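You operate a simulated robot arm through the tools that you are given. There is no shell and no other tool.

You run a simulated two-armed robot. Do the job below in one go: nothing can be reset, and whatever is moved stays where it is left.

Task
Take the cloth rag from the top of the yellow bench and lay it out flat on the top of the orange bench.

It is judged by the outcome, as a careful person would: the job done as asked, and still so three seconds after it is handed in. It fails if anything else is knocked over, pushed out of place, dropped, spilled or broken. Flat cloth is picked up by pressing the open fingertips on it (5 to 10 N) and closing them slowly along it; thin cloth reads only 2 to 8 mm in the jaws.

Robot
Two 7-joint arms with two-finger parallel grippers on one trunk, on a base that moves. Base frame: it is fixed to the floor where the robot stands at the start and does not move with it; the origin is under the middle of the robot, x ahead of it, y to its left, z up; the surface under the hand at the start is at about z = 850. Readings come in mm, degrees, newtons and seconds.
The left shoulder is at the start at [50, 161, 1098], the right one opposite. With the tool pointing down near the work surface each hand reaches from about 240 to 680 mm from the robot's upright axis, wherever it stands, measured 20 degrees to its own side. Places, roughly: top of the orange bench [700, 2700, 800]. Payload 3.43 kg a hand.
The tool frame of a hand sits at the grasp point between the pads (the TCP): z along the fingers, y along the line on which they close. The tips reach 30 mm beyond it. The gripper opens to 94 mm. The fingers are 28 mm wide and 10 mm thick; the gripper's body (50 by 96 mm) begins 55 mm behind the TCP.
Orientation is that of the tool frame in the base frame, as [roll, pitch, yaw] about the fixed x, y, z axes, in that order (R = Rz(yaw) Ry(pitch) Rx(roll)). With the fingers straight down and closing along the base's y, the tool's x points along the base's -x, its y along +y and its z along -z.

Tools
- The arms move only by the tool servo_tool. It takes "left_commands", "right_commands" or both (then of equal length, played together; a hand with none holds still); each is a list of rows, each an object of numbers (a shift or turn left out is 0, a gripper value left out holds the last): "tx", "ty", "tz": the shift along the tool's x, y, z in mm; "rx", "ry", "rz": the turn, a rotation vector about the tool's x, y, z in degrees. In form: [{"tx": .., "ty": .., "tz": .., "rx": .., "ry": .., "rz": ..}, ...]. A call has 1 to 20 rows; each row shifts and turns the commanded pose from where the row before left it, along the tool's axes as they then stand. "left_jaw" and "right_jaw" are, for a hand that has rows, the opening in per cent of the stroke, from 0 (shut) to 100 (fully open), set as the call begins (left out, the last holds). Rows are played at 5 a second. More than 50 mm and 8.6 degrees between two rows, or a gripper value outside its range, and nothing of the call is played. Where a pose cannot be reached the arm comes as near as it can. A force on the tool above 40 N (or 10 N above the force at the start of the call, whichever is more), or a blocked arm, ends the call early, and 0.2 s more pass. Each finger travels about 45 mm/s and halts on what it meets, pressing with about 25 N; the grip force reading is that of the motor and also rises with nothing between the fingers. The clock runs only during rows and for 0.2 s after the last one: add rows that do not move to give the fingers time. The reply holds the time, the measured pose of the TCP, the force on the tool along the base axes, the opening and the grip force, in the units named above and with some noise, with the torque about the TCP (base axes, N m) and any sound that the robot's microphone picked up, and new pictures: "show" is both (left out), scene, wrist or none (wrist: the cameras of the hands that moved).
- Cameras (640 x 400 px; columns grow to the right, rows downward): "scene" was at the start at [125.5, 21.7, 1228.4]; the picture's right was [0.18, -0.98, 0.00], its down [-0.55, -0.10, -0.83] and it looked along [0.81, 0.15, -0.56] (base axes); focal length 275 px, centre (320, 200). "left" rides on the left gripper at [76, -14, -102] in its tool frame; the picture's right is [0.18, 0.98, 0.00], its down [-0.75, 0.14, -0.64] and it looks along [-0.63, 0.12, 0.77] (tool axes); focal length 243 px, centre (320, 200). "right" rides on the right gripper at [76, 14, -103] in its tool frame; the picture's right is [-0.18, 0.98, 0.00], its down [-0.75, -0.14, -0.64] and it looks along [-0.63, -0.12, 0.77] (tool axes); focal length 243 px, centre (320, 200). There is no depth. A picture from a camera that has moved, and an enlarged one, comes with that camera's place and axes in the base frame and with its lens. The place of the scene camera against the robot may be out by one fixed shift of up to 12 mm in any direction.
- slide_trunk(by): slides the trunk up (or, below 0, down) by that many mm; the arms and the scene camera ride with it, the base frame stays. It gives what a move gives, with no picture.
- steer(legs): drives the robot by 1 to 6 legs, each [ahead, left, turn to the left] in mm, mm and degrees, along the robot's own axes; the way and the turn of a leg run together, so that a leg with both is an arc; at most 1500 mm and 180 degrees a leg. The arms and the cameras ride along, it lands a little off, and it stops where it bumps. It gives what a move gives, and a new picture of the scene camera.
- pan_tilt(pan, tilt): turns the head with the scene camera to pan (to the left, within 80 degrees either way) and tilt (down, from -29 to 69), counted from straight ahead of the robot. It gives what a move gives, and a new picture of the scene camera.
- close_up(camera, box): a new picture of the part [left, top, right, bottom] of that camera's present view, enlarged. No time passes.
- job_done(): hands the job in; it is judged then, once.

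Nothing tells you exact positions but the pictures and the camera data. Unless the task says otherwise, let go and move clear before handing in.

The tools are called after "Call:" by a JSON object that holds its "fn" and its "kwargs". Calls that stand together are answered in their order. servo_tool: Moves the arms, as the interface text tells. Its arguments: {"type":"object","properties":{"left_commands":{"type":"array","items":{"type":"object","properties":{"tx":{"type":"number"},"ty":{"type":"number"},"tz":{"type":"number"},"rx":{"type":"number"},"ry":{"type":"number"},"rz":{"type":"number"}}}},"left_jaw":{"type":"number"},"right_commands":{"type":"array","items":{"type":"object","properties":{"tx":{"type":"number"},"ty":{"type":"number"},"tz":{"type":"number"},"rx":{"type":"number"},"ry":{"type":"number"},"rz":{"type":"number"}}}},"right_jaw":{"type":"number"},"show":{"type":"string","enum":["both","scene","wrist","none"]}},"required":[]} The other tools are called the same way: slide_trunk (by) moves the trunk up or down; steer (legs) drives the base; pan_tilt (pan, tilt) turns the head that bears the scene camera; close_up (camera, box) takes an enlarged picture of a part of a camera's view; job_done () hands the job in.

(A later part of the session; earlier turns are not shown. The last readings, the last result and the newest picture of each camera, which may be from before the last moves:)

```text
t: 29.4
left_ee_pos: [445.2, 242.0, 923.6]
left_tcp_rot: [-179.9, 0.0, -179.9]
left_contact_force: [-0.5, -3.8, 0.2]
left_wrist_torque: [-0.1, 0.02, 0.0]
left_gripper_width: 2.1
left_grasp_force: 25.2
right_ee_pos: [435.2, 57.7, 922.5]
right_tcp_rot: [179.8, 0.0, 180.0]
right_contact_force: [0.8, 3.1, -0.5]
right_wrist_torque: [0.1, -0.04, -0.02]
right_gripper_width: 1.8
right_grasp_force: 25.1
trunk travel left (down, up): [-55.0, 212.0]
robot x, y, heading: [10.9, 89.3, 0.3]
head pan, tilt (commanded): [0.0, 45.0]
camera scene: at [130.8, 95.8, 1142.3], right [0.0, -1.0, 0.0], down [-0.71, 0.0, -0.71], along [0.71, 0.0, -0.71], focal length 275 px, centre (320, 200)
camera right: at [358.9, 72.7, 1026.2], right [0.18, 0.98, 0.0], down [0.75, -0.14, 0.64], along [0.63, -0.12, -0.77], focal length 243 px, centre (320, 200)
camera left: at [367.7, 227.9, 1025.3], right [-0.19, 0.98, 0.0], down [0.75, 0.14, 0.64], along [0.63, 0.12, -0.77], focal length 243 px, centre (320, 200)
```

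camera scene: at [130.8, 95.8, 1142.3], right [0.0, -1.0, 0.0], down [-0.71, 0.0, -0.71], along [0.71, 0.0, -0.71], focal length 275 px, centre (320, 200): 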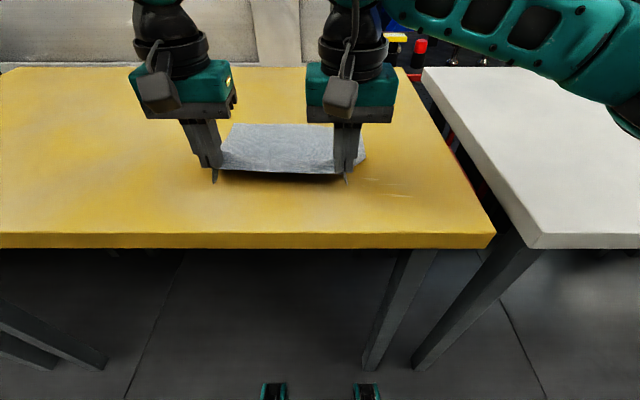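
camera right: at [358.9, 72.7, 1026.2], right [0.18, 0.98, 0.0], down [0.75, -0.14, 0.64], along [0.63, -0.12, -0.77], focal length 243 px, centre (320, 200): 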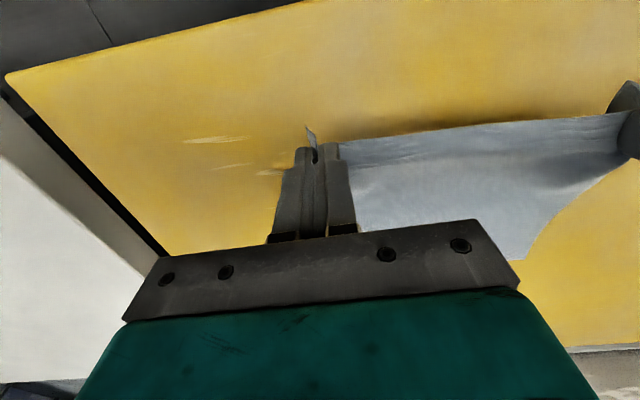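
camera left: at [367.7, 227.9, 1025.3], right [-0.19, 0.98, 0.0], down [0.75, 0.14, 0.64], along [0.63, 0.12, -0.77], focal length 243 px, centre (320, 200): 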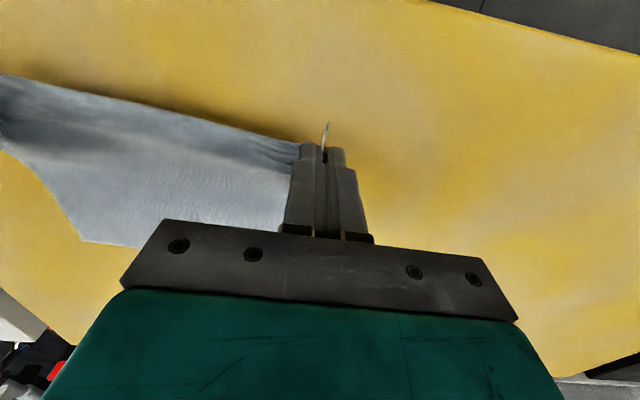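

Both corners are held and the near edge is stretched straight between the hands. I ease the tension by a millimetre each and raise the trunk so the rag hangs clear of the bench.

Call:
{"fn": "servo_tool", "kwargs": {"left_commands": [{"ty": -0.7}, {"ty": -0.5}, {}], "right_commands": [{"ty": 0.7}, {"ty": 0.5}, {}], "show": "none"}}

Call:
{"fn": "slide_trunk", "kwargs": {"by": 100}}

Call:
{"fn": "slide_trunk", "kwargs": {"by": 105}}

Call:
{"fn": "pan_tilt", "kwargs": {"pan": 0, "tilt": 48}}

```text
t: 30.2
left_ee_pos: [444.9, 241.6, 922.7]
left_tcp_rot: [-179.9, 0.1, -179.8]
left_contact_force: [-0.6, -1.0, 0.5]
left_wrist_torque: [-0.01, -0.02, 0.01]
left_gripper_width: 1.6
left_grasp_force: 25.5
right_ee_pos: [436.1, 60.7, 924.9]
right_tcp_rot: [179.9, 0.0, -179.8]
right_contact_force: [-0.2, 1.4, -0.2]
right_wrist_torque: [0.03, 0.01, -0.01]
right_gripper_width: 1.9
right_grasp_force: 24.7
trunk travel left (down, up): [-55.0, 212.0]
robot x, y, heading: [9.7, 92.0, 0.1]
head pan, tilt (commanded): [0.0, 45.0]
```

```text
t: 31.6
left_ee_pos: [445.0, 240.9, 1022.9]
left_tcp_rot: [-179.8, 0.0, -179.8]
left_contact_force: [-0.2, -0.5, 0.0]
left_wrist_torque: [0.0, 0.02, -0.01]
left_gripper_width: 1.9
left_grasp_force: 25.3
right_ee_pos: [435.6, 60.1, 1024.6]
right_tcp_rot: [179.9, 0.0, 180.0]
right_contact_force: [-0.1, 1.1, -0.2]
right_wrist_torque: [0.02, 0.02, 0.0]
right_gripper_width: 1.6
right_grasp_force: 25.2
trunk travel left (down, up): [-155.0, 112.0]
robot x, y, heading: [12.4, 92.1, -0.1]
head pan, tilt (commanded): [0.0, 45.0]
```

```text
t: 33.0
left_ee_pos: [445.3, 240.8, 1128.5]
left_tcp_rot: [-179.9, 0.1, -179.9]
left_contact_force: [-0.6, -1.3, 0.2]
left_wrist_torque: [-0.06, 0.02, -0.01]
left_gripper_width: 1.9
left_grasp_force: 24.2
right_ee_pos: [436.1, 59.6, 1129.0]
right_tcp_rot: [179.9, 0.1, -179.9]
right_contact_force: [-0.1, 1.2, 0.5]
right_wrist_torque: [0.05, 0.02, 0.04]
right_gripper_width: 1.8
right_grasp_force: 25.3
trunk travel left (down, up): [-260.0, 7.0]
robot x, y, heading: [9.7, 92.9, -0.2]
head pan, tilt (commanded): [0.0, 45.0]
```

```text
t: 33.6
left_ee_pos: [445.6, 240.1, 1128.0]
left_tcp_rot: [-180.0, 0.1, 180.0]
left_contact_force: [0.4, -1.1, 0.7]
left_wrist_torque: [-0.02, 0.04, 0.01]
left_gripper_width: 1.9
left_grasp_force: 24.5
right_ee_pos: [435.6, 59.7, 1129.2]
right_tcp_rot: [180.0, 0.0, 179.9]
right_contact_force: [0.0, 1.1, -0.4]
right_wrist_torque: [0.05, -0.01, -0.03]
right_gripper_width: 1.9
right_grasp_force: 25.1
trunk travel left (down, up): [-260.0, 7.0]
robot x, y, heading: [12.1, 91.6, -0.0]
head pan, tilt (commanded): [0.0, 48.0]
camera scene: at [128.2, 95.8, 1343.1], right [0.0, -1.0, 0.0], down [-0.74, 0.0, -0.67], along [0.67, 0.0, -0.74], focal length 275 px, centre (320, 200)
```

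scene: 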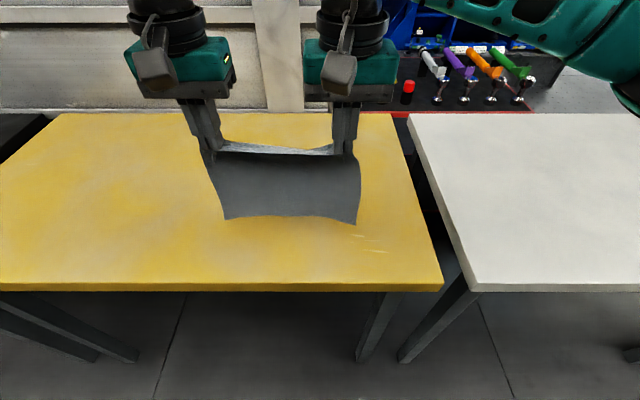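

The rag hangs freely from both hands, clear of the bench. I back away so it clears the bench edge, and look left along the way.

Call:
{"fn": "steer", "kwargs": {"legs": [[-180, 0, 0]]}}

Call:
{"fn": "pan_tilt", "kwargs": {"pan": 60, "tilt": 25}}

```text
t: 35.1
left_ee_pos: [265.1, 239.8, 1128.1]
left_tcp_rot: [-179.9, 0.1, 180.0]
left_contact_force: [-0.4, -1.4, 0.8]
left_wrist_torque: [0.0, 0.0, -0.01]
left_gripper_width: 2.0
left_grasp_force: 25.0
right_ee_pos: [256.5, 59.9, 1128.9]
right_tcp_rot: [179.8, 0.0, 179.8]
right_contact_force: [0.4, 0.7, -0.6]
right_wrist_torque: [0.03, -0.02, 0.01]
right_gripper_width: 2.0
right_grasp_force: 25.3
trunk travel left (down, up): [-260.0, 7.0]
robot x, y, heading: [-167.0, 90.1, 0.3]
head pan, tilt (commanded): [0.0, 48.0]
camera scene: at [-51.5, 95.7, 1343.2], right [0.0, -1.0, 0.0], down [-0.74, 0.0, -0.67], along [0.67, 0.0, -0.74], focal length 275 px, centre (320, 200)
```

scene: 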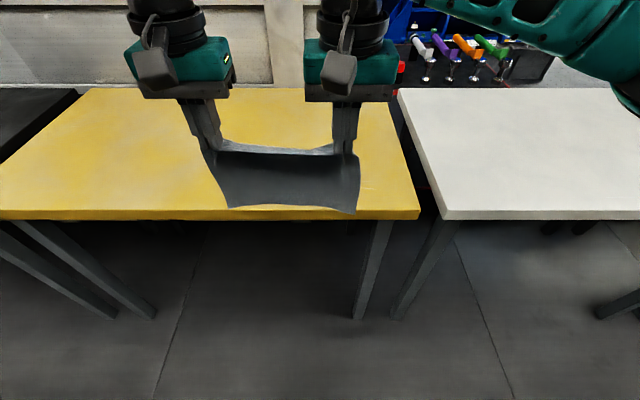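

```text
t: 36.4
left_ee_pos: [265.7, 242.1, 1128.3]
left_tcp_rot: [-179.9, 0.1, -179.8]
left_contact_force: [-0.2, -1.3, -0.1]
left_wrist_torque: [-0.04, 0.03, 0.0]
left_gripper_width: 1.7
left_grasp_force: 24.8
right_ee_pos: [256.6, 59.5, 1129.0]
right_tcp_rot: [179.9, 0.0, 179.8]
right_contact_force: [0.5, 1.2, -0.2]
right_wrist_torque: [0.02, 0.0, 0.0]
right_gripper_width: 1.7
right_grasp_force: 25.2
trunk travel left (down, up): [-260.0, 7.0]
robot x, y, heading: [-167.9, 89.2, -0.2]
head pan, tilt (commanded): [60.0, 25.0]
camera scene: at [-83.5, 175.4, 1377.8], right [0.87, -0.5, 0.0], down [-0.21, -0.37, -0.91], along [0.45, 0.78, -0.42], focal length 275 px, centre (320, 200)
```

scene: 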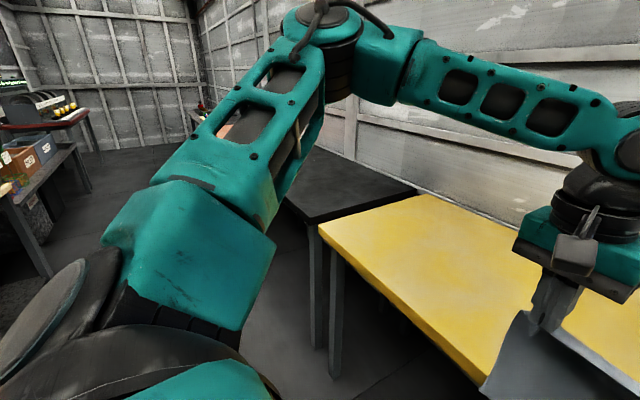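

The aisle between the benches is open; the cloth hangs in front of the bench edge with good clearance. I drive left in stages.

Call:
{"fn": "steer", "kwargs": {"legs": [[0, 1100, 0]]}}

```text
t: 46.3
left_ee_pos: [240.6, 1350.1, 1128.5]
left_tcp_rot: [-179.9, 0.1, -177.8]
left_contact_force: [-0.5, -0.6, 0.1]
left_wrist_torque: [-0.02, 0.02, -0.01]
left_gripper_width: 2.1
left_grasp_force: 24.7
right_ee_pos: [237.4, 1169.7, 1128.8]
right_tcp_rot: [179.9, 0.0, -178.1]
right_contact_force: [-0.3, 1.0, -0.1]
right_wrist_torque: [0.1, -0.02, -0.04]
right_gripper_width: 1.7
right_grasp_force: 24.1
trunk travel left (down, up): [-260.0, 7.0]
robot x, y, heading: [-185.6, 1182.7, 2.2]
head pan, tilt (commanded): [60.0, 25.0]
camera scene: at [-105.8, 1273.7, 1377.8], right [0.88, -0.47, 0.0], down [-0.2, -0.37, -0.91], along [0.43, 0.8, -0.42], focal length 275 px, centre (320, 200)
```

scene: 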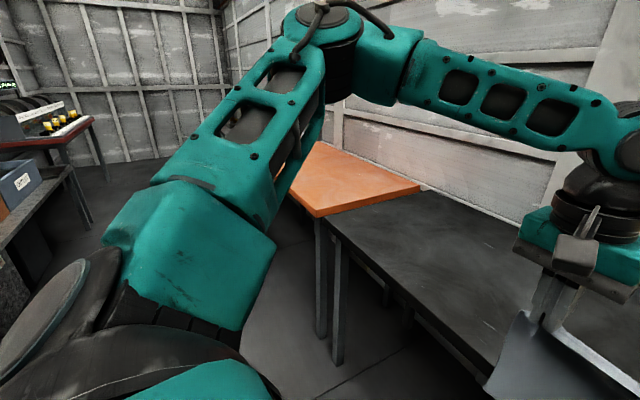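

The orange bench comes into view, its near right corner at about [394, 2221]. I straighten the heading and continue left towards its middle.

Call:
{"fn": "steer", "kwargs": {"legs": [[15, 0, -2.2], [0, 1400, 0]]}}

Call:
{"fn": "pan_tilt", "kwargs": {"pan": 0, "tilt": 45}}

```text
t: 59.1
left_ee_pos: [262.7, 2738.0, 1128.0]
left_tcp_rot: [-180.0, 0.1, -180.0]
left_contact_force: [0.1, -1.8, 0.5]
left_wrist_torque: [0.01, -0.02, 0.0]
left_gripper_width: 1.6
left_grasp_force: 25.1
right_ee_pos: [255.0, 2556.7, 1129.5]
right_tcp_rot: [179.9, 0.0, 180.0]
right_contact_force: [0.0, -0.2, 0.5]
right_wrist_torque: [0.02, 0.02, -0.03]
right_gripper_width: 2.0
right_grasp_force: 24.9
trunk travel left (down, up): [-260.0, 7.0]
robot x, y, heading: [-173.2, 2590.3, 0.4]
head pan, tilt (commanded): [60.0, 25.0]
camera scene: at [-85.6, 2672.3, 1377.8], right [0.87, -0.5, 0.0], down [-0.21, -0.37, -0.91], along [0.45, 0.79, -0.42], focal length 275 px, centre (320, 200)
```

scene: 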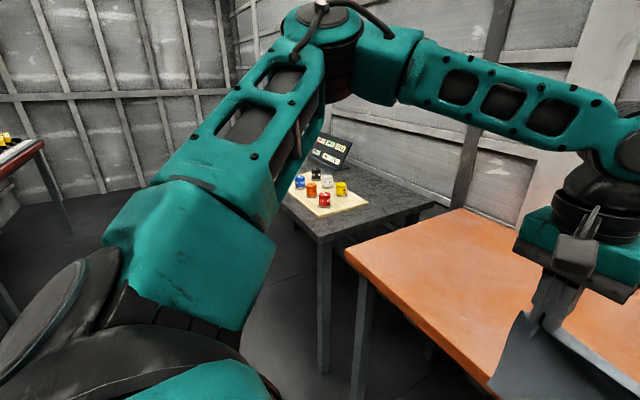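

```text
t: 60.5
left_ee_pos: [263.7, 2738.3, 1128.3]
left_tcp_rot: [-179.9, 0.2, -179.9]
left_contact_force: [-0.8, -2.3, -0.2]
left_wrist_torque: [-0.01, -0.01, 0.0]
left_gripper_width: 2.0
left_grasp_force: 25.0
right_ee_pos: [255.3, 2556.5, 1129.3]
right_tcp_rot: [179.9, 0.0, -180.0]
right_contact_force: [-0.1, 0.7, -0.3]
right_wrist_torque: [0.03, 0.02, -0.01]
right_gripper_width: 1.8
right_grasp_force: 25.3
trunk travel left (down, up): [-260.0, 7.0]
robot x, y, heading: [-173.8, 2587.0, 0.2]
head pan, tilt (commanded): [0.0, 45.0]
camera scene: at [-50.3, 2592.6, 1347.3], right [0.0, -1.0, 0.0], down [-0.71, 0.0, -0.71], along [0.71, 0.0, -0.71], focal length 275 px, centre (320, 200)
```

scene: 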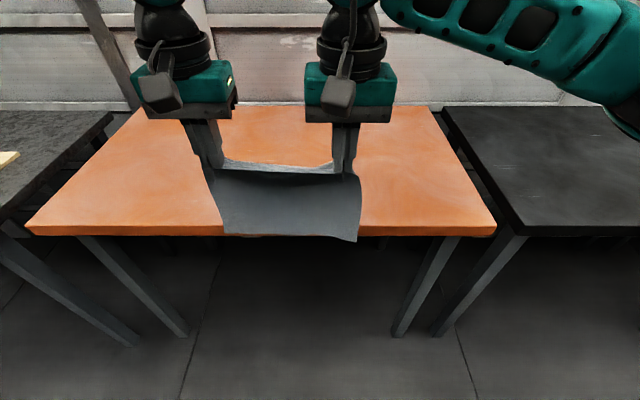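

I'm in front of the orange bench: its top spans roughly x 396–1055, y 2140–3330, empty. Before closing in I look down at the base to see how much clearance it has under the bench edge.

Call:
{"fn": "pan_tilt", "kwargs": {"pan": 0, "tilt": 69}}

```text
t: 61.3
left_ee_pos: [264.5, 2737.1, 1128.8]
left_tcp_rot: [-179.9, 0.1, -179.9]
left_contact_force: [-0.2, -1.1, 0.2]
left_wrist_torque: [-0.01, 0.01, -0.03]
left_gripper_width: 1.8
left_grasp_force: 25.2
right_ee_pos: [255.8, 2555.5, 1128.9]
right_tcp_rot: [179.9, 0.0, -180.0]
right_contact_force: [0.8, 2.2, -0.5]
right_wrist_torque: [0.06, 0.01, -0.02]
right_gripper_width: 1.9
right_grasp_force: 24.3
trunk travel left (down, up): [-260.0, 7.0]
robot x, y, heading: [-173.2, 2586.1, -0.1]
head pan, tilt (commanded): [0.0, 68.8]
camera scene: at [-75.7, 2592.5, 1318.4], right [0.0, -1.0, 0.0], down [-0.93, 0.0, -0.36], along [0.36, 0.0, -0.93], focal length 275 px, centre (320, 200)
```

scene: 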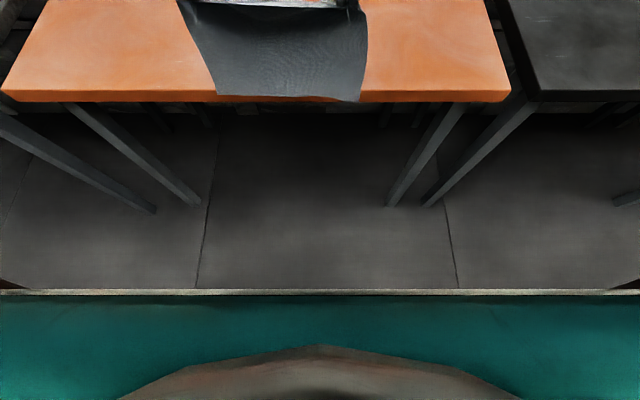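

The body's front sits only about 170 mm ahead of its axis, so there is room to drive closer to the bench. I first raise both hands together 150 mm (cloth in front of the bench), then lower the trunk to get a better arm posture for laying.

Call:
{"fn": "servo_tool", "kwargs": {"left_commands": [{"tz": -15}, {"tz": -15}, {"tz": -15}, {"tz": -15}, {"tz": -15}, {"tz": -15}, {"tz": -15}, {"tz": -15}, {"tz": -15}, {"tz": -15}, {}], "right_commands": [{"tz": -15}, {"tz": -15}, {"tz": -15}, {"tz": -15}, {"tz": -15}, {"tz": -15}, {"tz": -15}, {"tz": -15}, {"tz": -15}, {"tz": -15}, {}], "show": "none"}}

```text
t: 63.7
left_ee_pos: [264.0, 2738.7, 1276.3]
left_tcp_rot: [-179.9, 0.1, -179.9]
left_contact_force: [-0.8, -0.1, 0.3]
left_wrist_torque: [-0.05, -0.01, -0.04]
left_gripper_width: 1.8
left_grasp_force: 24.8
right_ee_pos: [253.6, 2556.7, 1278.7]
right_tcp_rot: [179.9, 0.1, 180.0]
right_contact_force: [0.1, 0.5, 1.1]
right_wrist_torque: [-0.01, -0.01, 0.01]
right_gripper_width: 1.9
right_grasp_force: 25.2
trunk travel left (down, up): [-260.0, 7.0]
robot x, y, heading: [-167.9, 2588.1, 0.1]
head pan, tilt (commanded): [0.0, 68.8]
```

Reach is fine. I lower the trunk 200 mm (rag bottom then about 850, bench top about 800) and drive forward over the bench.

Call:
{"fn": "slide_trunk", "kwargs": {"by": -195}}

Call:
{"fn": "steer", "kwargs": {"legs": [[230, 0, 0]]}}

Call:
{"fn": "pan_tilt", "kwargs": {"pan": 0, "tilt": 50}}

```text
t: 65.9
left_ee_pos: [263.6, 2737.2, 1082.0]
left_tcp_rot: [-179.9, 0.1, -179.9]
left_contact_force: [0.7, -0.7, -0.3]
left_wrist_torque: [0.0, 0.0, 0.0]
left_gripper_width: 1.9
left_grasp_force: 25.1
right_ee_pos: [254.2, 2557.8, 1083.1]
right_tcp_rot: [179.9, 0.0, -180.0]
right_contact_force: [-0.9, 1.1, -0.2]
right_wrist_torque: [0.0, 0.0, -0.02]
right_gripper_width: 1.8
right_grasp_force: 25.1
trunk travel left (down, up): [-65.0, 202.0]
robot x, y, heading: [-170.3, 2585.1, 0.1]
head pan, tilt (commanded): [0.0, 68.8]
```

```text
t: 67.6
left_ee_pos: [492.9, 2737.4, 1081.9]
left_tcp_rot: [-179.9, 0.1, -179.8]
left_contact_force: [-0.3, -1.0, 0.0]
left_wrist_torque: [-0.05, 0.03, 0.01]
left_gripper_width: 1.9
left_grasp_force: 25.4
right_ee_pos: [483.2, 2556.4, 1084.7]
right_tcp_rot: [180.0, 0.0, -180.0]
right_contact_force: [0.4, 0.7, -0.3]
right_wrist_torque: [0.04, 0.0, 0.01]
right_gripper_width: 1.8
right_grasp_force: 24.8
trunk travel left (down, up): [-65.0, 202.0]
robot x, y, heading: [59.7, 2586.1, 0.1]
head pan, tilt (commanded): [0.0, 68.8]
camera scene: at [153.7, 2592.8, 1123.3], right [0.0, -1.0, 0.0], down [-0.93, 0.0, -0.36], along [0.36, 0.0, -0.93], focal length 275 px, centre (320, 200)
```

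scene: 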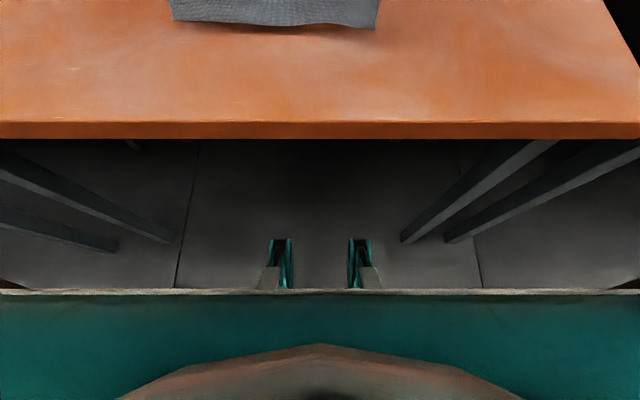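

```text
t: 68.4
left_ee_pos: [493.2, 2737.8, 1081.3]
left_tcp_rot: [-179.9, 0.1, -179.7]
left_contact_force: [-0.7, -0.6, 0.2]
left_wrist_torque: [0.03, 0.0, 0.0]
left_gripper_width: 1.7
left_grasp_force: 25.5
right_ee_pos: [482.9, 2556.1, 1083.1]
right_tcp_rot: [179.9, 0.0, 180.0]
right_contact_force: [0.2, 0.5, 0.2]
right_wrist_torque: [0.04, -0.01, 0.0]
right_gripper_width: 1.7
right_grasp_force: 24.8
trunk travel left (down, up): [-65.0, 202.0]
robot x, y, heading: [60.5, 2586.6, 0.1]
head pan, tilt (commanded): [0.0, 50.0]
camera scene: at [174.4, 2592.9, 1145.3], right [0.0, -1.0, 0.0], down [-0.77, 0.0, -0.64], along [0.64, 0.0, -0.77], focal length 275 px, centre (320, 200)
```

scene: 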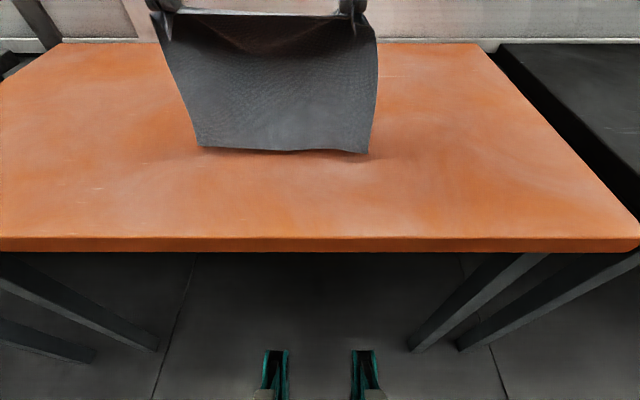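

The rag hangs over the orange bench, bottom edge just above it. I drive another 85 mm forward; the lift knees stay well below the bench top and between its legs.

Call:
{"fn": "steer", "kwargs": {"legs": [[85, 0, 0]]}}

```text
t: 69.5
left_ee_pos: [576.6, 2738.7, 1081.6]
left_tcp_rot: [-179.9, 0.0, -179.9]
left_contact_force: [0.0, -1.9, -0.3]
left_wrist_torque: [0.0, 0.03, 0.01]
left_gripper_width: 1.5
left_grasp_force: 24.4
right_ee_pos: [567.9, 2557.0, 1082.4]
right_tcp_rot: [179.9, 0.0, 179.9]
right_contact_force: [0.2, 0.6, -0.9]
right_wrist_torque: [-0.01, -0.02, 0.0]
right_gripper_width: 2.0
right_grasp_force: 25.1
trunk travel left (down, up): [-65.0, 202.0]
robot x, y, heading: [142.8, 2588.5, 0.0]
head pan, tilt (commanded): [0.0, 50.0]
camera scene: at [259.4, 2592.9, 1145.2], right [0.0, -1.0, 0.0], down [-0.77, 0.0, -0.64], along [0.64, 0.0, -0.77], focal length 275 px, centre (320, 200)
```

scene: 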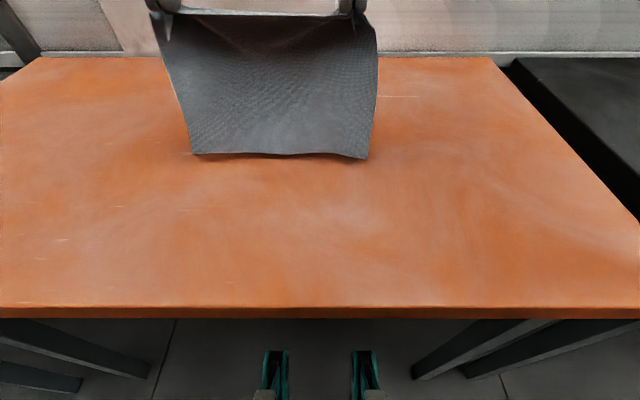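

Bottom edge is about 55 mm above the bench. I now reach both hands forward together about 85 mm, to where the far edge should land (x about 680).

Call:
{"fn": "servo_tool", "kwargs": {"left_commands": [{"tx": -10}, {"tx": -10}, {"tx": -10}, {"tx": -10}, {}], "right_commands": [{"tx": -10}, {"tx": -10}, {"tx": -10}, {"tx": -10}, {}], "show": "none"}}

Call:
{"fn": "servo_tool", "kwargs": {"left_commands": [{"tx": -10}, {"tx": -10}, {"tx": -10}, {"tx": -10}, {"tx": -5}, {}], "right_commands": [{"tx": -10}, {"tx": -10}, {"tx": -10}, {"tx": -10}, {"tx": -5}, {}], "show": "scene"}}

```text
t: 70.7
left_ee_pos: [594.0, 2744.4, 1078.8]
left_tcp_rot: [-179.9, 0.1, -179.8]
left_contact_force: [-0.3, -8.8, 0.7]
left_wrist_torque: [-0.28, 0.01, 0.07]
left_gripper_width: 2.1
left_grasp_force: 24.8
left hand out of reach, approached as far as the arm can: row 1, 2, 3, 4
right_ee_pos: [606.7, 2556.8, 1083.4]
right_tcp_rot: [179.9, 0.0, -179.9]
right_contact_force: [-1.4, 8.1, -0.6]
right_wrist_torque: [0.28, 0.01, -0.01]
right_gripper_width: 1.7
right_grasp_force: 24.5
trunk travel left (down, up): [-65.0, 202.0]
robot x, y, heading: [145.0, 2585.4, 0.1]
head pan, tilt (commanded): [0.0, 50.0]
```

```text
t: 72.1
left_ee_pos: [601.8, 2747.8, 1075.8]
left_tcp_rot: [-179.7, 0.4, -179.9]
left_contact_force: [6.9, -24.8, 1.1]
left_wrist_torque: [-0.73, -0.21, -0.08]
left_gripper_width: 1.8
left_grasp_force: 25.3
left hand out of reach, approached as far as the arm can: row 1, 2, 3, 4, 5
right_ee_pos: [649.6, 2559.4, 1085.0]
right_tcp_rot: [179.7, 0.0, -179.6]
right_contact_force: [-6.6, 24.3, -1.0]
right_wrist_torque: [0.79, 0.23, 0.13]
right_gripper_width: 2.0
right_grasp_force: 25.2
trunk travel left (down, up): [-65.0, 202.0]
robot x, y, heading: [143.1, 2588.6, 0.0]
head pan, tilt (commanded): [0.0, 50.0]
camera scene: at [258.9, 2592.9, 1145.3], right [0.0, -1.0, 0.0], down [-0.77, 0.0, -0.64], along [0.64, 0.0, -0.77], focal length 275 px, centre (320, 200)
```

scene: 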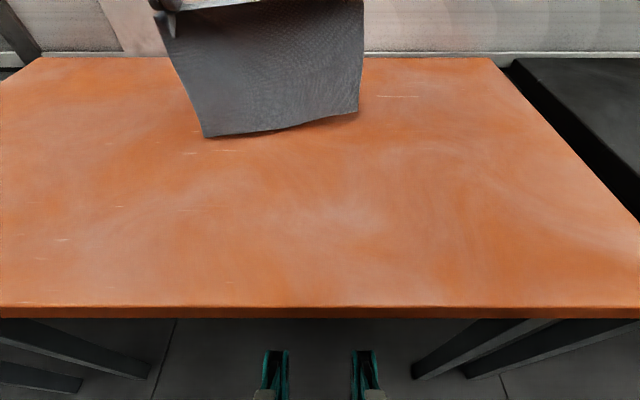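

The left arm ran out of reach and the rag was pulled tight (about 25 N), though both grips hold. I bring the right hand straight back level with the left to relax it.

Call:
{"fn": "servo_tool", "kwargs": {"left_commands": [{"ty": -2}, {"tx": 4, "ty": -2}, {"tx": 4, "ty": -2}, {"tx": 4, "ty": -1, "tz": -3}, {"tx": 4, "tz": -2}, {}], "right_commands": [{"tx": 12}, {"tx": 14}, {"tx": 14}, {"tx": 14}, {"tx": 16}, {}], "show": "both"}}

```text
t: 73.5
left_ee_pos: [586.4, 2744.7, 1080.2]
left_tcp_rot: [-179.9, 0.1, -179.9]
left_contact_force: [0.0, -3.3, 0.0]
left_wrist_torque: [-0.13, 0.0, -0.02]
left_gripper_width: 1.8
left_grasp_force: 25.3
right_ee_pos: [582.5, 2557.7, 1083.8]
right_tcp_rot: [179.9, 0.0, 179.8]
right_contact_force: [1.0, 4.7, -0.2]
right_wrist_torque: [0.1, -0.04, -0.02]
right_gripper_width: 1.9
right_grasp_force: 25.3
trunk travel left (down, up): [-65.0, 202.0]
robot x, y, heading: [144.4, 2586.6, -0.1]
head pan, tilt (commanded): [0.0, 50.0]
camera scene: at [259.0, 2592.9, 1145.3], right [0.0, -1.0, 0.0], down [-0.77, 0.0, -0.64], along [0.64, 0.0, -0.77], focal length 275 px, centre (320, 200)
camera right: at [506.5, 2571.8, 1186.3], right [0.19, 0.98, 0.0], down [0.75, -0.14, 0.64], along [0.63, -0.12, -0.77], focal length 243 px, centre (320, 200)
camera left: at [508.1, 2728.5, 1183.4], right [-0.19, 0.98, 0.0], down [0.75, 0.14, 0.64], along [0.63, 0.12, -0.77], focal length 243 px, centre (320, 200)
```

scene: 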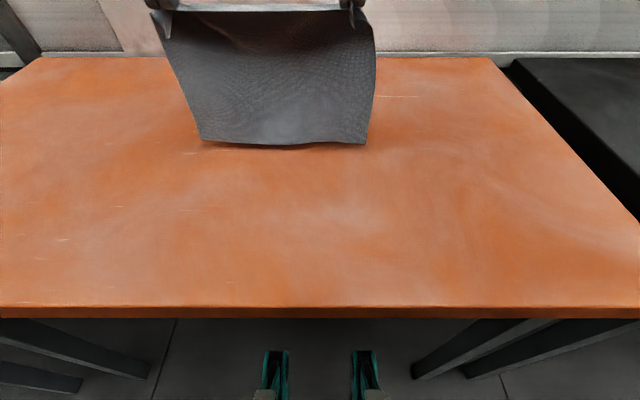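
right: 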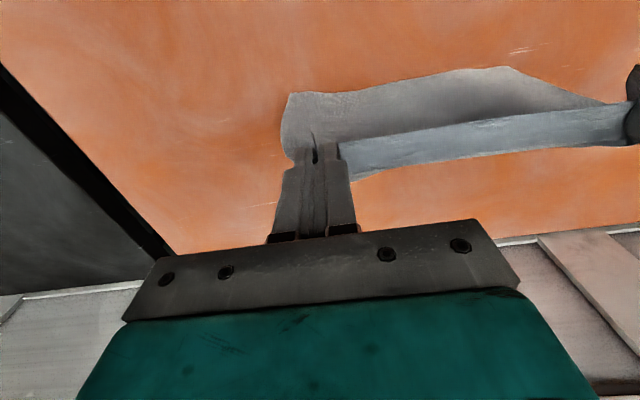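
left: 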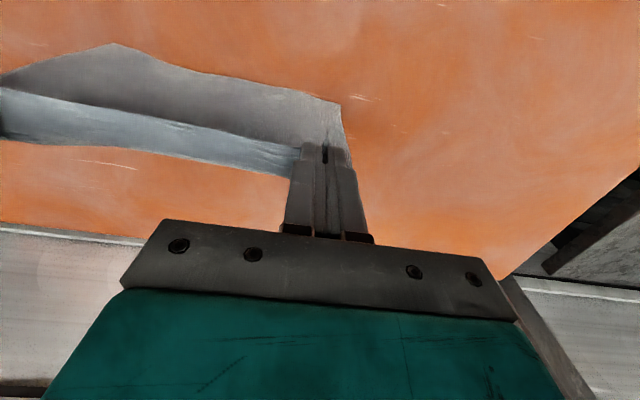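

The rag is relaxed and still held evenly at both corners. I pull both hands back 8 mm for margin, ease the tension, and drive the base 75 mm closer instead of reaching.

Call:
{"fn": "servo_tool", "kwargs": {"left_commands": [{"tx": 4, "ty": -1}, {"tx": 4, "ty": -0.8}, {}], "right_commands": [{"tx": 5, "ty": 1}, {"tx": 5, "ty": 0.8}, {}], "show": "none"}}

Call:
{"fn": "steer", "kwargs": {"legs": [[75, 0, 0]]}}

```text
t: 74.3
left_ee_pos: [578.0, 2740.0, 1081.2]
left_tcp_rot: [-179.9, 0.1, -179.8]
left_contact_force: [0.2, -1.5, 0.7]
left_wrist_torque: [0.0, -0.01, 0.0]
left_gripper_width: 2.0
left_grasp_force: 25.2
right_ee_pos: [572.9, 2558.8, 1084.3]
right_tcp_rot: [179.9, 0.1, 180.0]
right_contact_force: [-0.4, 0.8, 0.3]
right_wrist_torque: [0.02, -0.03, -0.03]
right_gripper_width: 1.8
right_grasp_force: 25.1
trunk travel left (down, up): [-65.0, 202.0]
robot x, y, heading: [143.2, 2588.0, 0.2]
head pan, tilt (commanded): [0.0, 50.0]
```

```text
t: 75.3
left_ee_pos: [652.2, 2740.5, 1079.2]
left_tcp_rot: [-179.9, 0.0, -179.9]
left_contact_force: [-0.8, -0.2, -0.1]
left_wrist_torque: [-0.04, 0.04, 0.0]
left_gripper_width: 1.8
left_grasp_force: 25.4
right_ee_pos: [646.5, 2558.2, 1084.1]
right_tcp_rot: [179.9, 0.0, -179.9]
right_contact_force: [-0.4, 0.8, -0.7]
right_wrist_torque: [-0.01, 0.02, -0.01]
right_gripper_width: 2.1
right_grasp_force: 24.9
trunk travel left (down, up): [-65.0, 202.0]
robot x, y, heading: [218.6, 2588.3, -0.4]
head pan, tilt (commanded): [0.0, 50.0]
camera scene: at [333.2, 2593.0, 1145.2], right [0.0, -1.0, 0.0], down [-0.77, 0.0, -0.64], along [0.64, 0.0, -0.77], focal length 275 px, centre (320, 200)
```

scene: 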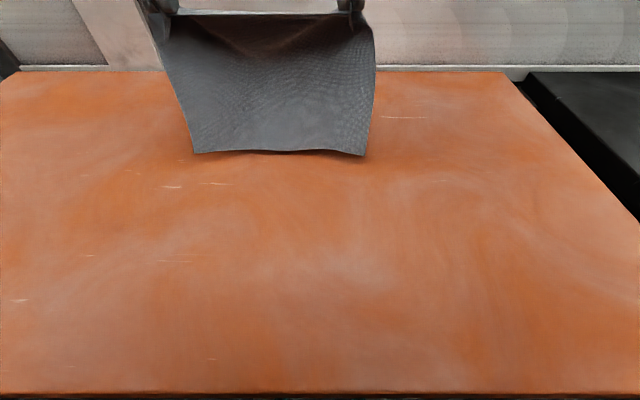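

No bump; both hands are over x about 650. I lower straight down until the free edge is just at the bench top.

Call:
{"fn": "servo_tool", "kwargs": {"left_commands": [{"tz": 8}, {"tz": 8}, {"tz": 8}, {"tz": 8}, {"tz": 8}, {}, {}], "right_commands": [{"tz": 9}, {"tz": 9}, {"tz": 9}, {"tz": 8}, {"tz": 8}, {}, {}], "show": "scene"}}

```text
t: 76.9
left_ee_pos: [651.7, 2740.3, 1040.5]
left_tcp_rot: [-179.9, 0.0, -179.8]
left_contact_force: [-0.2, -0.5, -0.6]
left_wrist_torque: [-0.01, 0.02, -0.02]
left_gripper_width: 1.7
left_grasp_force: 25.0
right_ee_pos: [646.6, 2559.7, 1039.7]
right_tcp_rot: [179.8, 0.0, 179.9]
right_contact_force: [0.4, 0.5, -0.2]
right_wrist_torque: [0.05, 0.0, -0.02]
right_gripper_width: 1.6
right_grasp_force: 25.4
trunk travel left (down, up): [-65.0, 202.0]
robot x, y, heading: [214.8, 2587.9, 0.1]
head pan, tilt (commanded): [0.0, 50.0]
camera scene: at [332.6, 2592.9, 1145.3], right [0.0, -1.0, 0.0], down [-0.77, 0.0, -0.64], along [0.64, 0.0, -0.77], focal length 275 px, centre (320, 200)
```

scene: 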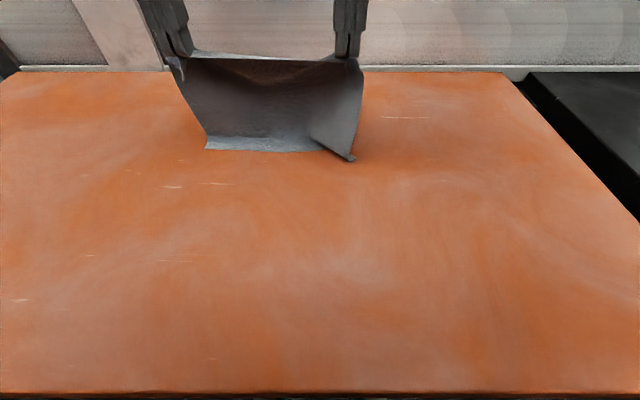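

The free edge has already touched and curled partly towards me. I lift until it hangs free again, then come down while drawing back so the edge trails on the far side.

Call:
{"fn": "servo_tool", "kwargs": {"left_commands": [{"tz": -7}, {"tz": -7}, {"tz": -7}, {"tz": -4}, {}, {}, {}], "right_commands": [{"tz": -7}, {"tz": -7}, {"tz": -7}, {"tz": -5}, {}, {}, {}], "show": "scene"}}

```text
t: 78.5
left_ee_pos: [651.5, 2738.8, 1065.7]
left_tcp_rot: [-179.9, 0.1, -180.0]
left_contact_force: [-0.9, 0.1, 0.1]
left_wrist_torque: [-0.01, 0.03, -0.01]
left_gripper_width: 1.7
left_grasp_force: 24.8
right_ee_pos: [646.6, 2559.4, 1067.8]
right_tcp_rot: [179.8, 0.1, 180.0]
right_contact_force: [-1.2, 0.6, -0.3]
right_wrist_torque: [0.02, -0.03, -0.01]
right_gripper_width: 2.0
right_grasp_force: 24.6
trunk travel left (down, up): [-65.0, 202.0]
robot x, y, heading: [215.9, 2586.7, -0.2]
head pan, tilt (commanded): [0.0, 50.0]
camera scene: at [332.7, 2592.9, 1145.3], right [0.0, -1.0, 0.0], down [-0.77, 0.0, -0.64], along [0.64, 0.0, -0.77], focal length 275 px, centre (320, 200)
```

scene: 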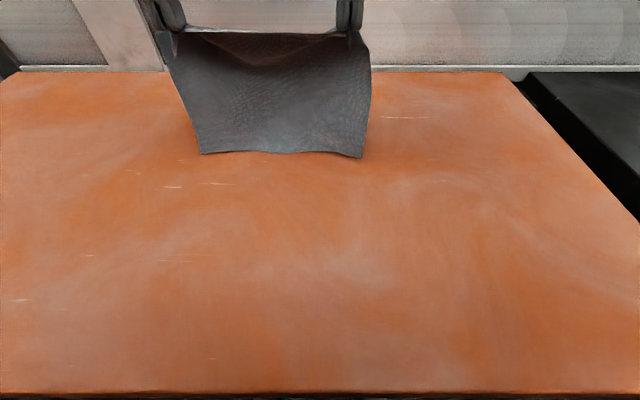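

From several views the orange bench top is actually at about z 850, same as the yellow one, with its near edge at x about 356. The free edge now hangs about 10 mm above it; I draw back and down together so it lands trailing away from me.

Call:
{"fn": "servo_tool", "kwargs": {"left_commands": [{"tx": 9, "tz": 5}, {"tx": 9, "tz": 5}, {"tx": 8, "tz": 5}, {"tx": 8, "tz": 6}, {"tx": 8, "tz": 6}, {}], "right_commands": [{"tx": 9, "tz": 6}, {"tx": 9, "tz": 6}, {"tx": 8, "tz": 5}, {"tx": 8, "tz": 6}, {"tx": 8, "tz": 6}, {}], "show": "both"}}

```text
t: 79.9
left_ee_pos: [610.0, 2739.6, 1039.1]
left_tcp_rot: [-179.9, 0.1, -179.9]
left_contact_force: [0.6, 0.0, 0.3]
left_wrist_torque: [0.0, 0.01, -0.02]
left_gripper_width: 2.1
left_grasp_force: 25.0
right_ee_pos: [603.1, 2559.0, 1038.0]
right_tcp_rot: [180.0, 0.1, -179.9]
right_contact_force: [0.4, 0.2, 0.5]
right_wrist_torque: [0.02, -0.01, 0.0]
right_gripper_width: 1.7
right_grasp_force: 24.9
trunk travel left (down, up): [-65.0, 202.0]
robot x, y, heading: [217.6, 2589.6, 0.2]
head pan, tilt (commanded): [0.0, 50.0]
camera scene: at [332.7, 2592.9, 1145.3], right [0.0, -1.0, 0.0], down [-0.77, 0.0, -0.64], along [0.64, 0.0, -0.77], focal length 275 px, centre (320, 200)
camera right: at [527.5, 2573.7, 1140.5], right [0.18, 0.98, 0.0], down [0.75, -0.14, 0.64], along [0.63, -0.12, -0.77], focal length 243 px, centre (320, 200)
camera left: at [532.4, 2726.2, 1139.6], right [-0.19, 0.98, 0.0], down [0.75, 0.14, 0.64], along [0.63, 0.12, -0.77], focal length 243 px, centre (320, 200)
```

scene: 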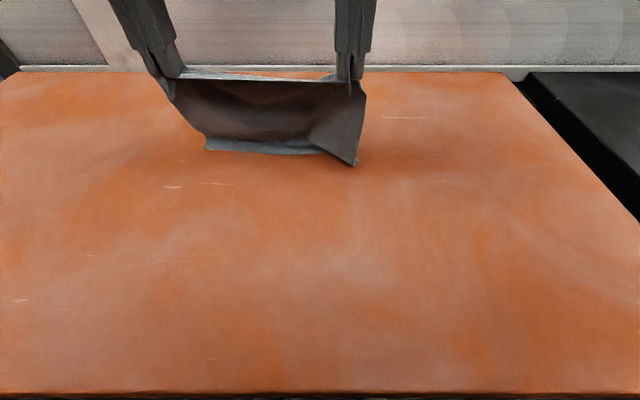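
right: 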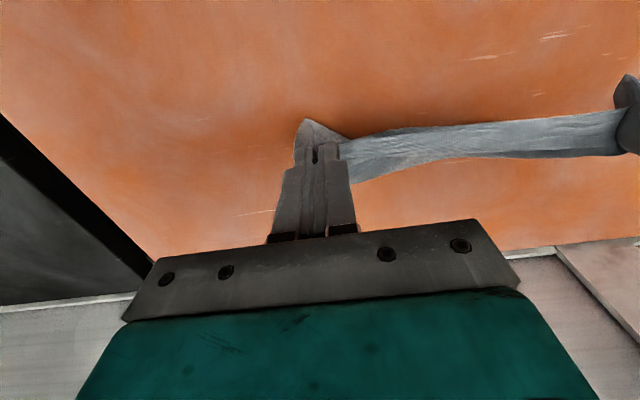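
left: 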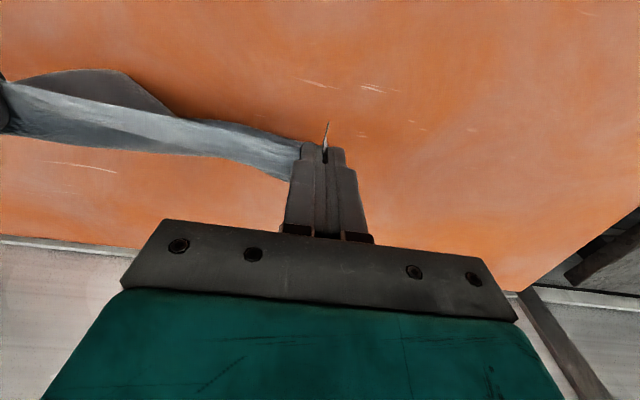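

I need a closer look at how the lower edge is lying before going on.

Call:
{"fn": "close_up", "kwargs": {"camera": "scene", "box": [140, 50, 400, 210]}}

```text
2.46 times, centred on (270, 130) of scene
camera zoom: at [332.7, 2592.9, 1145.3], right [0.0, -1.0, 0.0], down [-0.77, 0.0, -0.64], along [0.64, 0.0, -0.77], focal length 677 px, centre (443, 372)
```

zoom: 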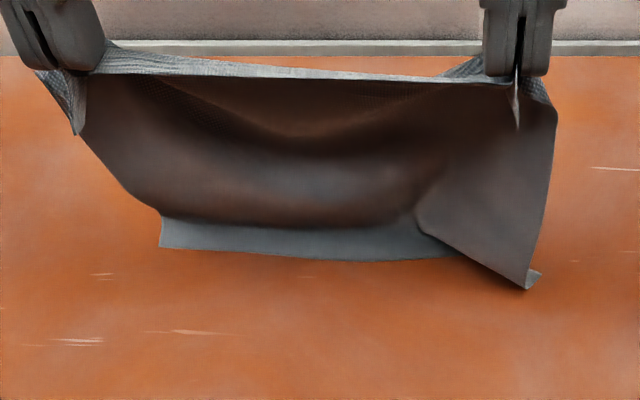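

The lower edge is curled towards me rather than trailing away. I lift it clear, move forward again and let it settle, then make a brisker back-and-down stroke so the edge lags on the far side when it lands.

Call:
{"fn": "servo_tool", "kwargs": {"left_commands": [{"tz": -10}, {"tz": -10}, {"tz": -8, "tx": -6}, {"tz": -6, "tx": -8}, {"tx": -8}, {"tx": -8}, {"tx": -8}, {"tx": -3}, {}, {}, {}, {}], "right_commands": [{"tz": -10}, {"tz": -10}, {"tz": -8, "tx": -6}, {"tz": -6, "tx": -8}, {"tx": -8}, {"tx": -8}, {"tx": -8}, {"tx": -3}, {}, {}, {}, {}], "show": "scene"}}

Call:
{"fn": "close_up", "kwargs": {"camera": "scene", "box": [140, 20, 400, 180]}}

```text
t: 82.5
left_ee_pos: [650.6, 2740.8, 1071.4]
left_tcp_rot: [-179.9, 0.1, -179.9]
left_contact_force: [0.4, -1.6, 0.5]
left_wrist_torque: [-0.07, -0.02, -0.02]
left_gripper_width: 1.6
left_grasp_force: 25.2
right_ee_pos: [645.1, 2558.5, 1071.3]
right_tcp_rot: [180.0, 0.0, -179.9]
right_contact_force: [0.4, 1.6, -1.0]
right_wrist_torque: [0.03, 0.0, -0.04]
right_gripper_width: 1.6
right_grasp_force: 24.8
trunk travel left (down, up): [-65.0, 202.0]
robot x, y, heading: [217.2, 2591.7, 0.0]
head pan, tilt (commanded): [0.0, 50.0]
camera scene: at [332.7, 2592.9, 1145.3], right [0.0, -1.0, 0.0], down [-0.77, 0.0, -0.64], along [0.64, 0.0, -0.77], focal length 275 px, centre (320, 200)
```

scene: 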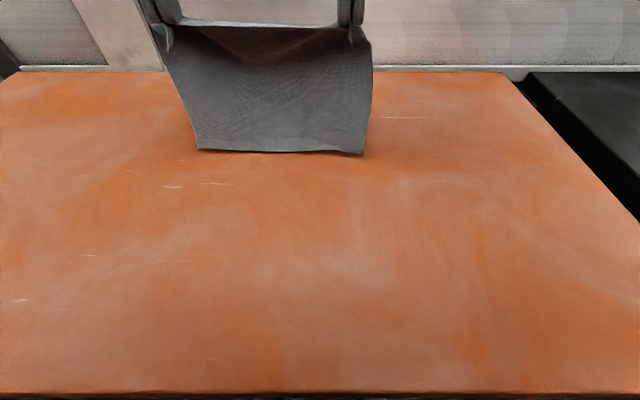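

```text
2.46 times, centred on (270, 100) of scene
camera zoom: at [332.7, 2592.9, 1145.3], right [0.0, -1.0, 0.0], down [-0.77, 0.0, -0.64], along [0.64, 0.0, -0.77], focal length 677 px, centre (443, 446)
```

zoom: 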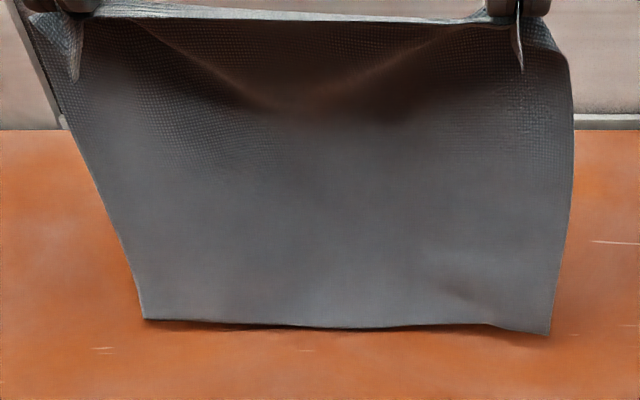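

The rag hangs straight again. I first check in the air that both hands can draw back 110 mm from here without hitting a reach limit.

Call:
{"fn": "servo_tool", "kwargs": {"left_commands": [{"tx": 15, "tz": -1}, {"tx": 15, "tz": -1}, {"tx": 15, "tz": -1}, {"tx": 15}, {"tx": 15}, {"tx": 15}, {"tx": 15}, {}], "right_commands": [{"tx": 15, "tz": -1}, {"tx": 15, "tz": -1}, {"tx": 15, "tz": -1}, {"tx": 15}, {"tx": 15}, {"tx": 15}, {"tx": 15}, {}], "show": "none"}}

```text
t: 84.3
left_ee_pos: [544.8, 2740.5, 1075.8]
left_tcp_rot: [-179.8, 0.0, -179.9]
left_contact_force: [0.2, -0.9, -0.3]
left_wrist_torque: [0.04, 0.0, 0.04]
left_gripper_width: 1.8
left_grasp_force: 25.1
right_ee_pos: [538.5, 2558.5, 1075.7]
right_tcp_rot: [179.8, 0.1, 179.8]
right_contact_force: [0.0, 1.1, 0.4]
right_wrist_torque: [0.03, 0.01, -0.01]
right_gripper_width: 1.8
right_grasp_force: 25.1
trunk travel left (down, up): [-65.0, 202.0]
robot x, y, heading: [216.3, 2586.4, 0.0]
head pan, tilt (commanded): [0.0, 50.0]
```

Reach is fine. Now I go forward, let it settle, and make the brisk back-and-down stroke.

Call:
{"fn": "servo_tool", "kwargs": {"left_commands": [{"tx": -15, "tz": 1}, {"tx": -15, "tz": 1}, {"tx": -15, "tz": 1}, {"tx": -15, "tz": 1}, {"tx": -15, "tz": 1}, {"tx": -15, "tz": 1}, {"tx": -13}, {}, {}, {}, {}, {}, {"tx": 32, "tz": 12}, {"tx": 30, "tz": 20}, {"tx": 20, "tz": 20}, {"tx": 18, "tz": 18}, {}], "right_commands": [{"tx": -15, "tz": 1}, {"tx": -15, "tz": 1}, {"tx": -15, "tz": 1}, {"tx": -15, "tz": 1}, {"tx": -15, "tz": 1}, {"tx": -15, "tz": 1}, {"tx": -13}, {}, {}, {}, {}, {}, {"tx": 32, "tz": 12}, {"tx": 30, "tz": 20}, {"tx": 20, "tz": 20}, {"tx": 18, "tz": 18}, {}], "show": "both"}}

Call:
{"fn": "close_up", "kwargs": {"camera": "scene", "box": [120, 60, 420, 245]}}

```text
t: 87.9
left_ee_pos: [549.0, 2740.3, 1000.0]
left_tcp_rot: [-180.0, 0.1, -179.8]
left_contact_force: [-0.4, -1.5, 0.6]
left_wrist_torque: [-0.04, 0.02, 0.0]
left_gripper_width: 1.5
left_grasp_force: 24.8
right_ee_pos: [542.3, 2557.9, 1000.2]
right_tcp_rot: [179.8, 0.0, 179.9]
right_contact_force: [0.0, 1.7, 0.3]
right_wrist_torque: [0.05, -0.01, 0.01]
right_gripper_width: 1.8
right_grasp_force: 25.2
trunk travel left (down, up): [-65.0, 202.0]
robot x, y, heading: [220.9, 2588.8, -0.0]
head pan, tilt (commanded): [0.0, 50.0]
camera scene: at [332.7, 2592.9, 1145.3], right [0.0, -1.0, 0.0], down [-0.77, 0.0, -0.64], along [0.64, 0.0, -0.77], focal length 275 px, centre (320, 200)
camera right: at [466.1, 2572.2, 1103.0], right [0.19, 0.98, 0.0], down [0.75, -0.14, 0.64], along [0.63, -0.12, -0.77], focal length 243 px, centre (320, 200)
camera left: at [470.9, 2725.9, 1102.2], right [-0.19, 0.98, 0.0], down [0.75, 0.14, 0.64], along [0.63, 0.12, -0.77], focal length 243 px, centre (320, 200)
```

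scene: 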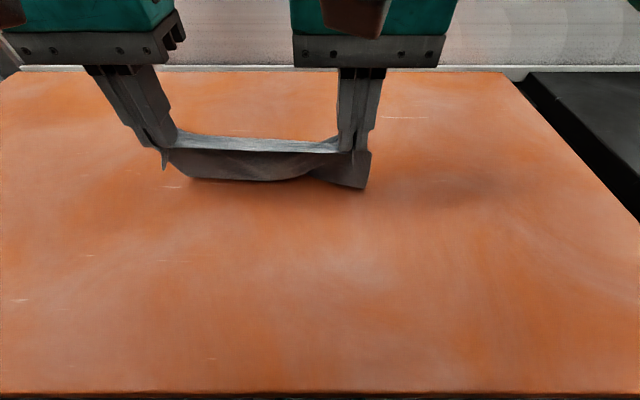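
right: 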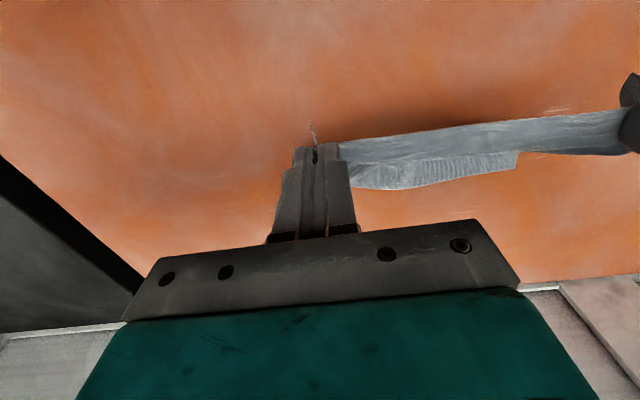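
left: 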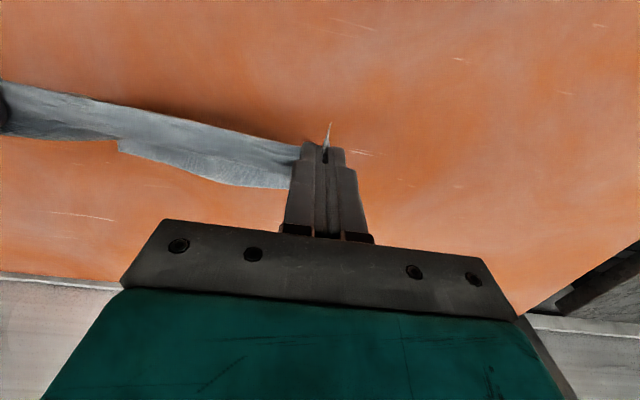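

```text
2.13 times, centred on (270, 152) of scene
camera zoom: at [332.7, 2592.9, 1145.3], right [0.0, -1.0, 0.0], down [-0.77, 0.0, -0.64], along [0.64, 0.0, -0.77], focal length 587 px, centre (427, 301)
```

zoom: 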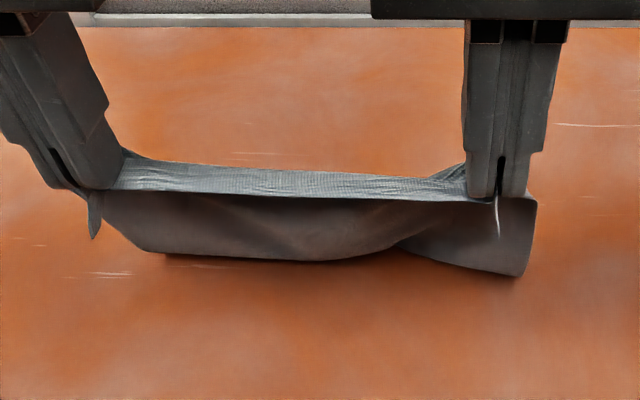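

The far edge now lies trailing away on the bench (about x 660), with the rest hanging above it. I keep drawing back and down at 45 degrees, more slowly.

Call:
{"fn": "servo_tool", "kwargs": {"left_commands": [{"tx": 8, "tz": 7}, {"tx": 8, "tz": 7}, {"tx": 8, "tz": 7}, {"tx": 8, "tz": 7}, {"tx": 8, "tz": 7}, {}], "right_commands": [{"tx": 8, "tz": 7}, {"tx": 8, "tz": 7}, {"tx": 8, "tz": 7}, {"tx": 8, "tz": 7}, {"tx": 8, "tz": 7}, {}], "show": "scene"}}

```text
t: 89.3
left_ee_pos: [506.7, 2741.4, 963.1]
left_tcp_rot: [-180.0, 0.2, -179.9]
left_contact_force: [0.3, -0.4, -0.8]
left_wrist_torque: [0.04, 0.0, -0.03]
left_gripper_width: 1.9
left_grasp_force: 24.8
right_ee_pos: [503.6, 2559.8, 965.6]
right_tcp_rot: [179.8, 0.0, 179.9]
right_contact_force: [-0.7, 0.7, -0.2]
right_wrist_torque: [0.02, -0.02, -0.05]
right_gripper_width: 2.0
right_grasp_force: 24.7
trunk travel left (down, up): [-65.0, 202.0]
robot x, y, heading: [214.3, 2586.2, 0.0]
head pan, tilt (commanded): [0.0, 50.0]
camera scene: at [332.7, 2592.9, 1145.3], right [0.0, -1.0, 0.0], down [-0.77, 0.0, -0.64], along [0.64, 0.0, -0.77], focal length 275 px, centre (320, 200)
```

scene: 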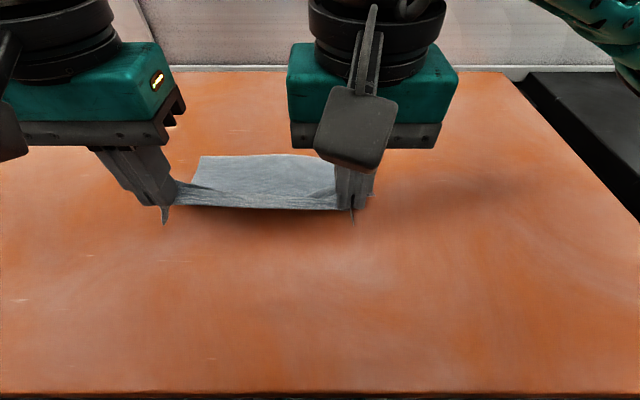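

The rag is laying down nicely, top face up and far edge at about x 665. I continue down with a smaller backward share.

Call:
{"fn": "servo_tool", "kwargs": {"left_commands": [{"tx": 4, "tz": 8}, {"tx": 4, "tz": 8}, {"tx": 4, "tz": 8}, {"tx": 4, "tz": 8}, {}], "right_commands": [{"tx": 4, "tz": 8}, {"tx": 4, "tz": 8}, {"tx": 4, "tz": 8}, {"tx": 4, "tz": 8}, {}], "show": "scene"}}

```text
t: 90.5
left_ee_pos: [493.7, 2740.0, 931.7]
left_tcp_rot: [-179.9, 0.1, -179.9]
left_contact_force: [0.8, -0.8, 0.1]
left_wrist_torque: [-0.04, 0.01, 0.02]
left_gripper_width: 2.1
left_grasp_force: 25.3
right_ee_pos: [486.0, 2557.5, 931.5]
right_tcp_rot: [179.9, 0.0, 180.0]
right_contact_force: [0.6, 0.9, -0.1]
right_wrist_torque: [0.02, 0.02, 0.0]
right_gripper_width: 1.9
right_grasp_force: 25.1
trunk travel left (down, up): [-65.0, 202.0]
robot x, y, heading: [217.4, 2585.8, 0.1]
head pan, tilt (commanded): [0.0, 50.0]
camera scene: at [332.7, 2592.9, 1145.3], right [0.0, -1.0, 0.0], down [-0.77, 0.0, -0.64], along [0.64, 0.0, -0.77], focal length 275 px, centre (320, 200)
```

scene: 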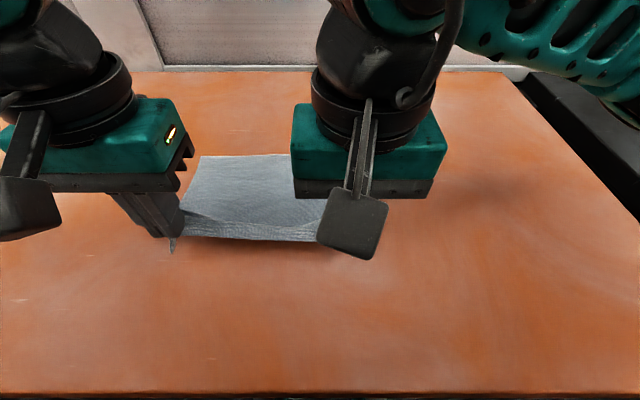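

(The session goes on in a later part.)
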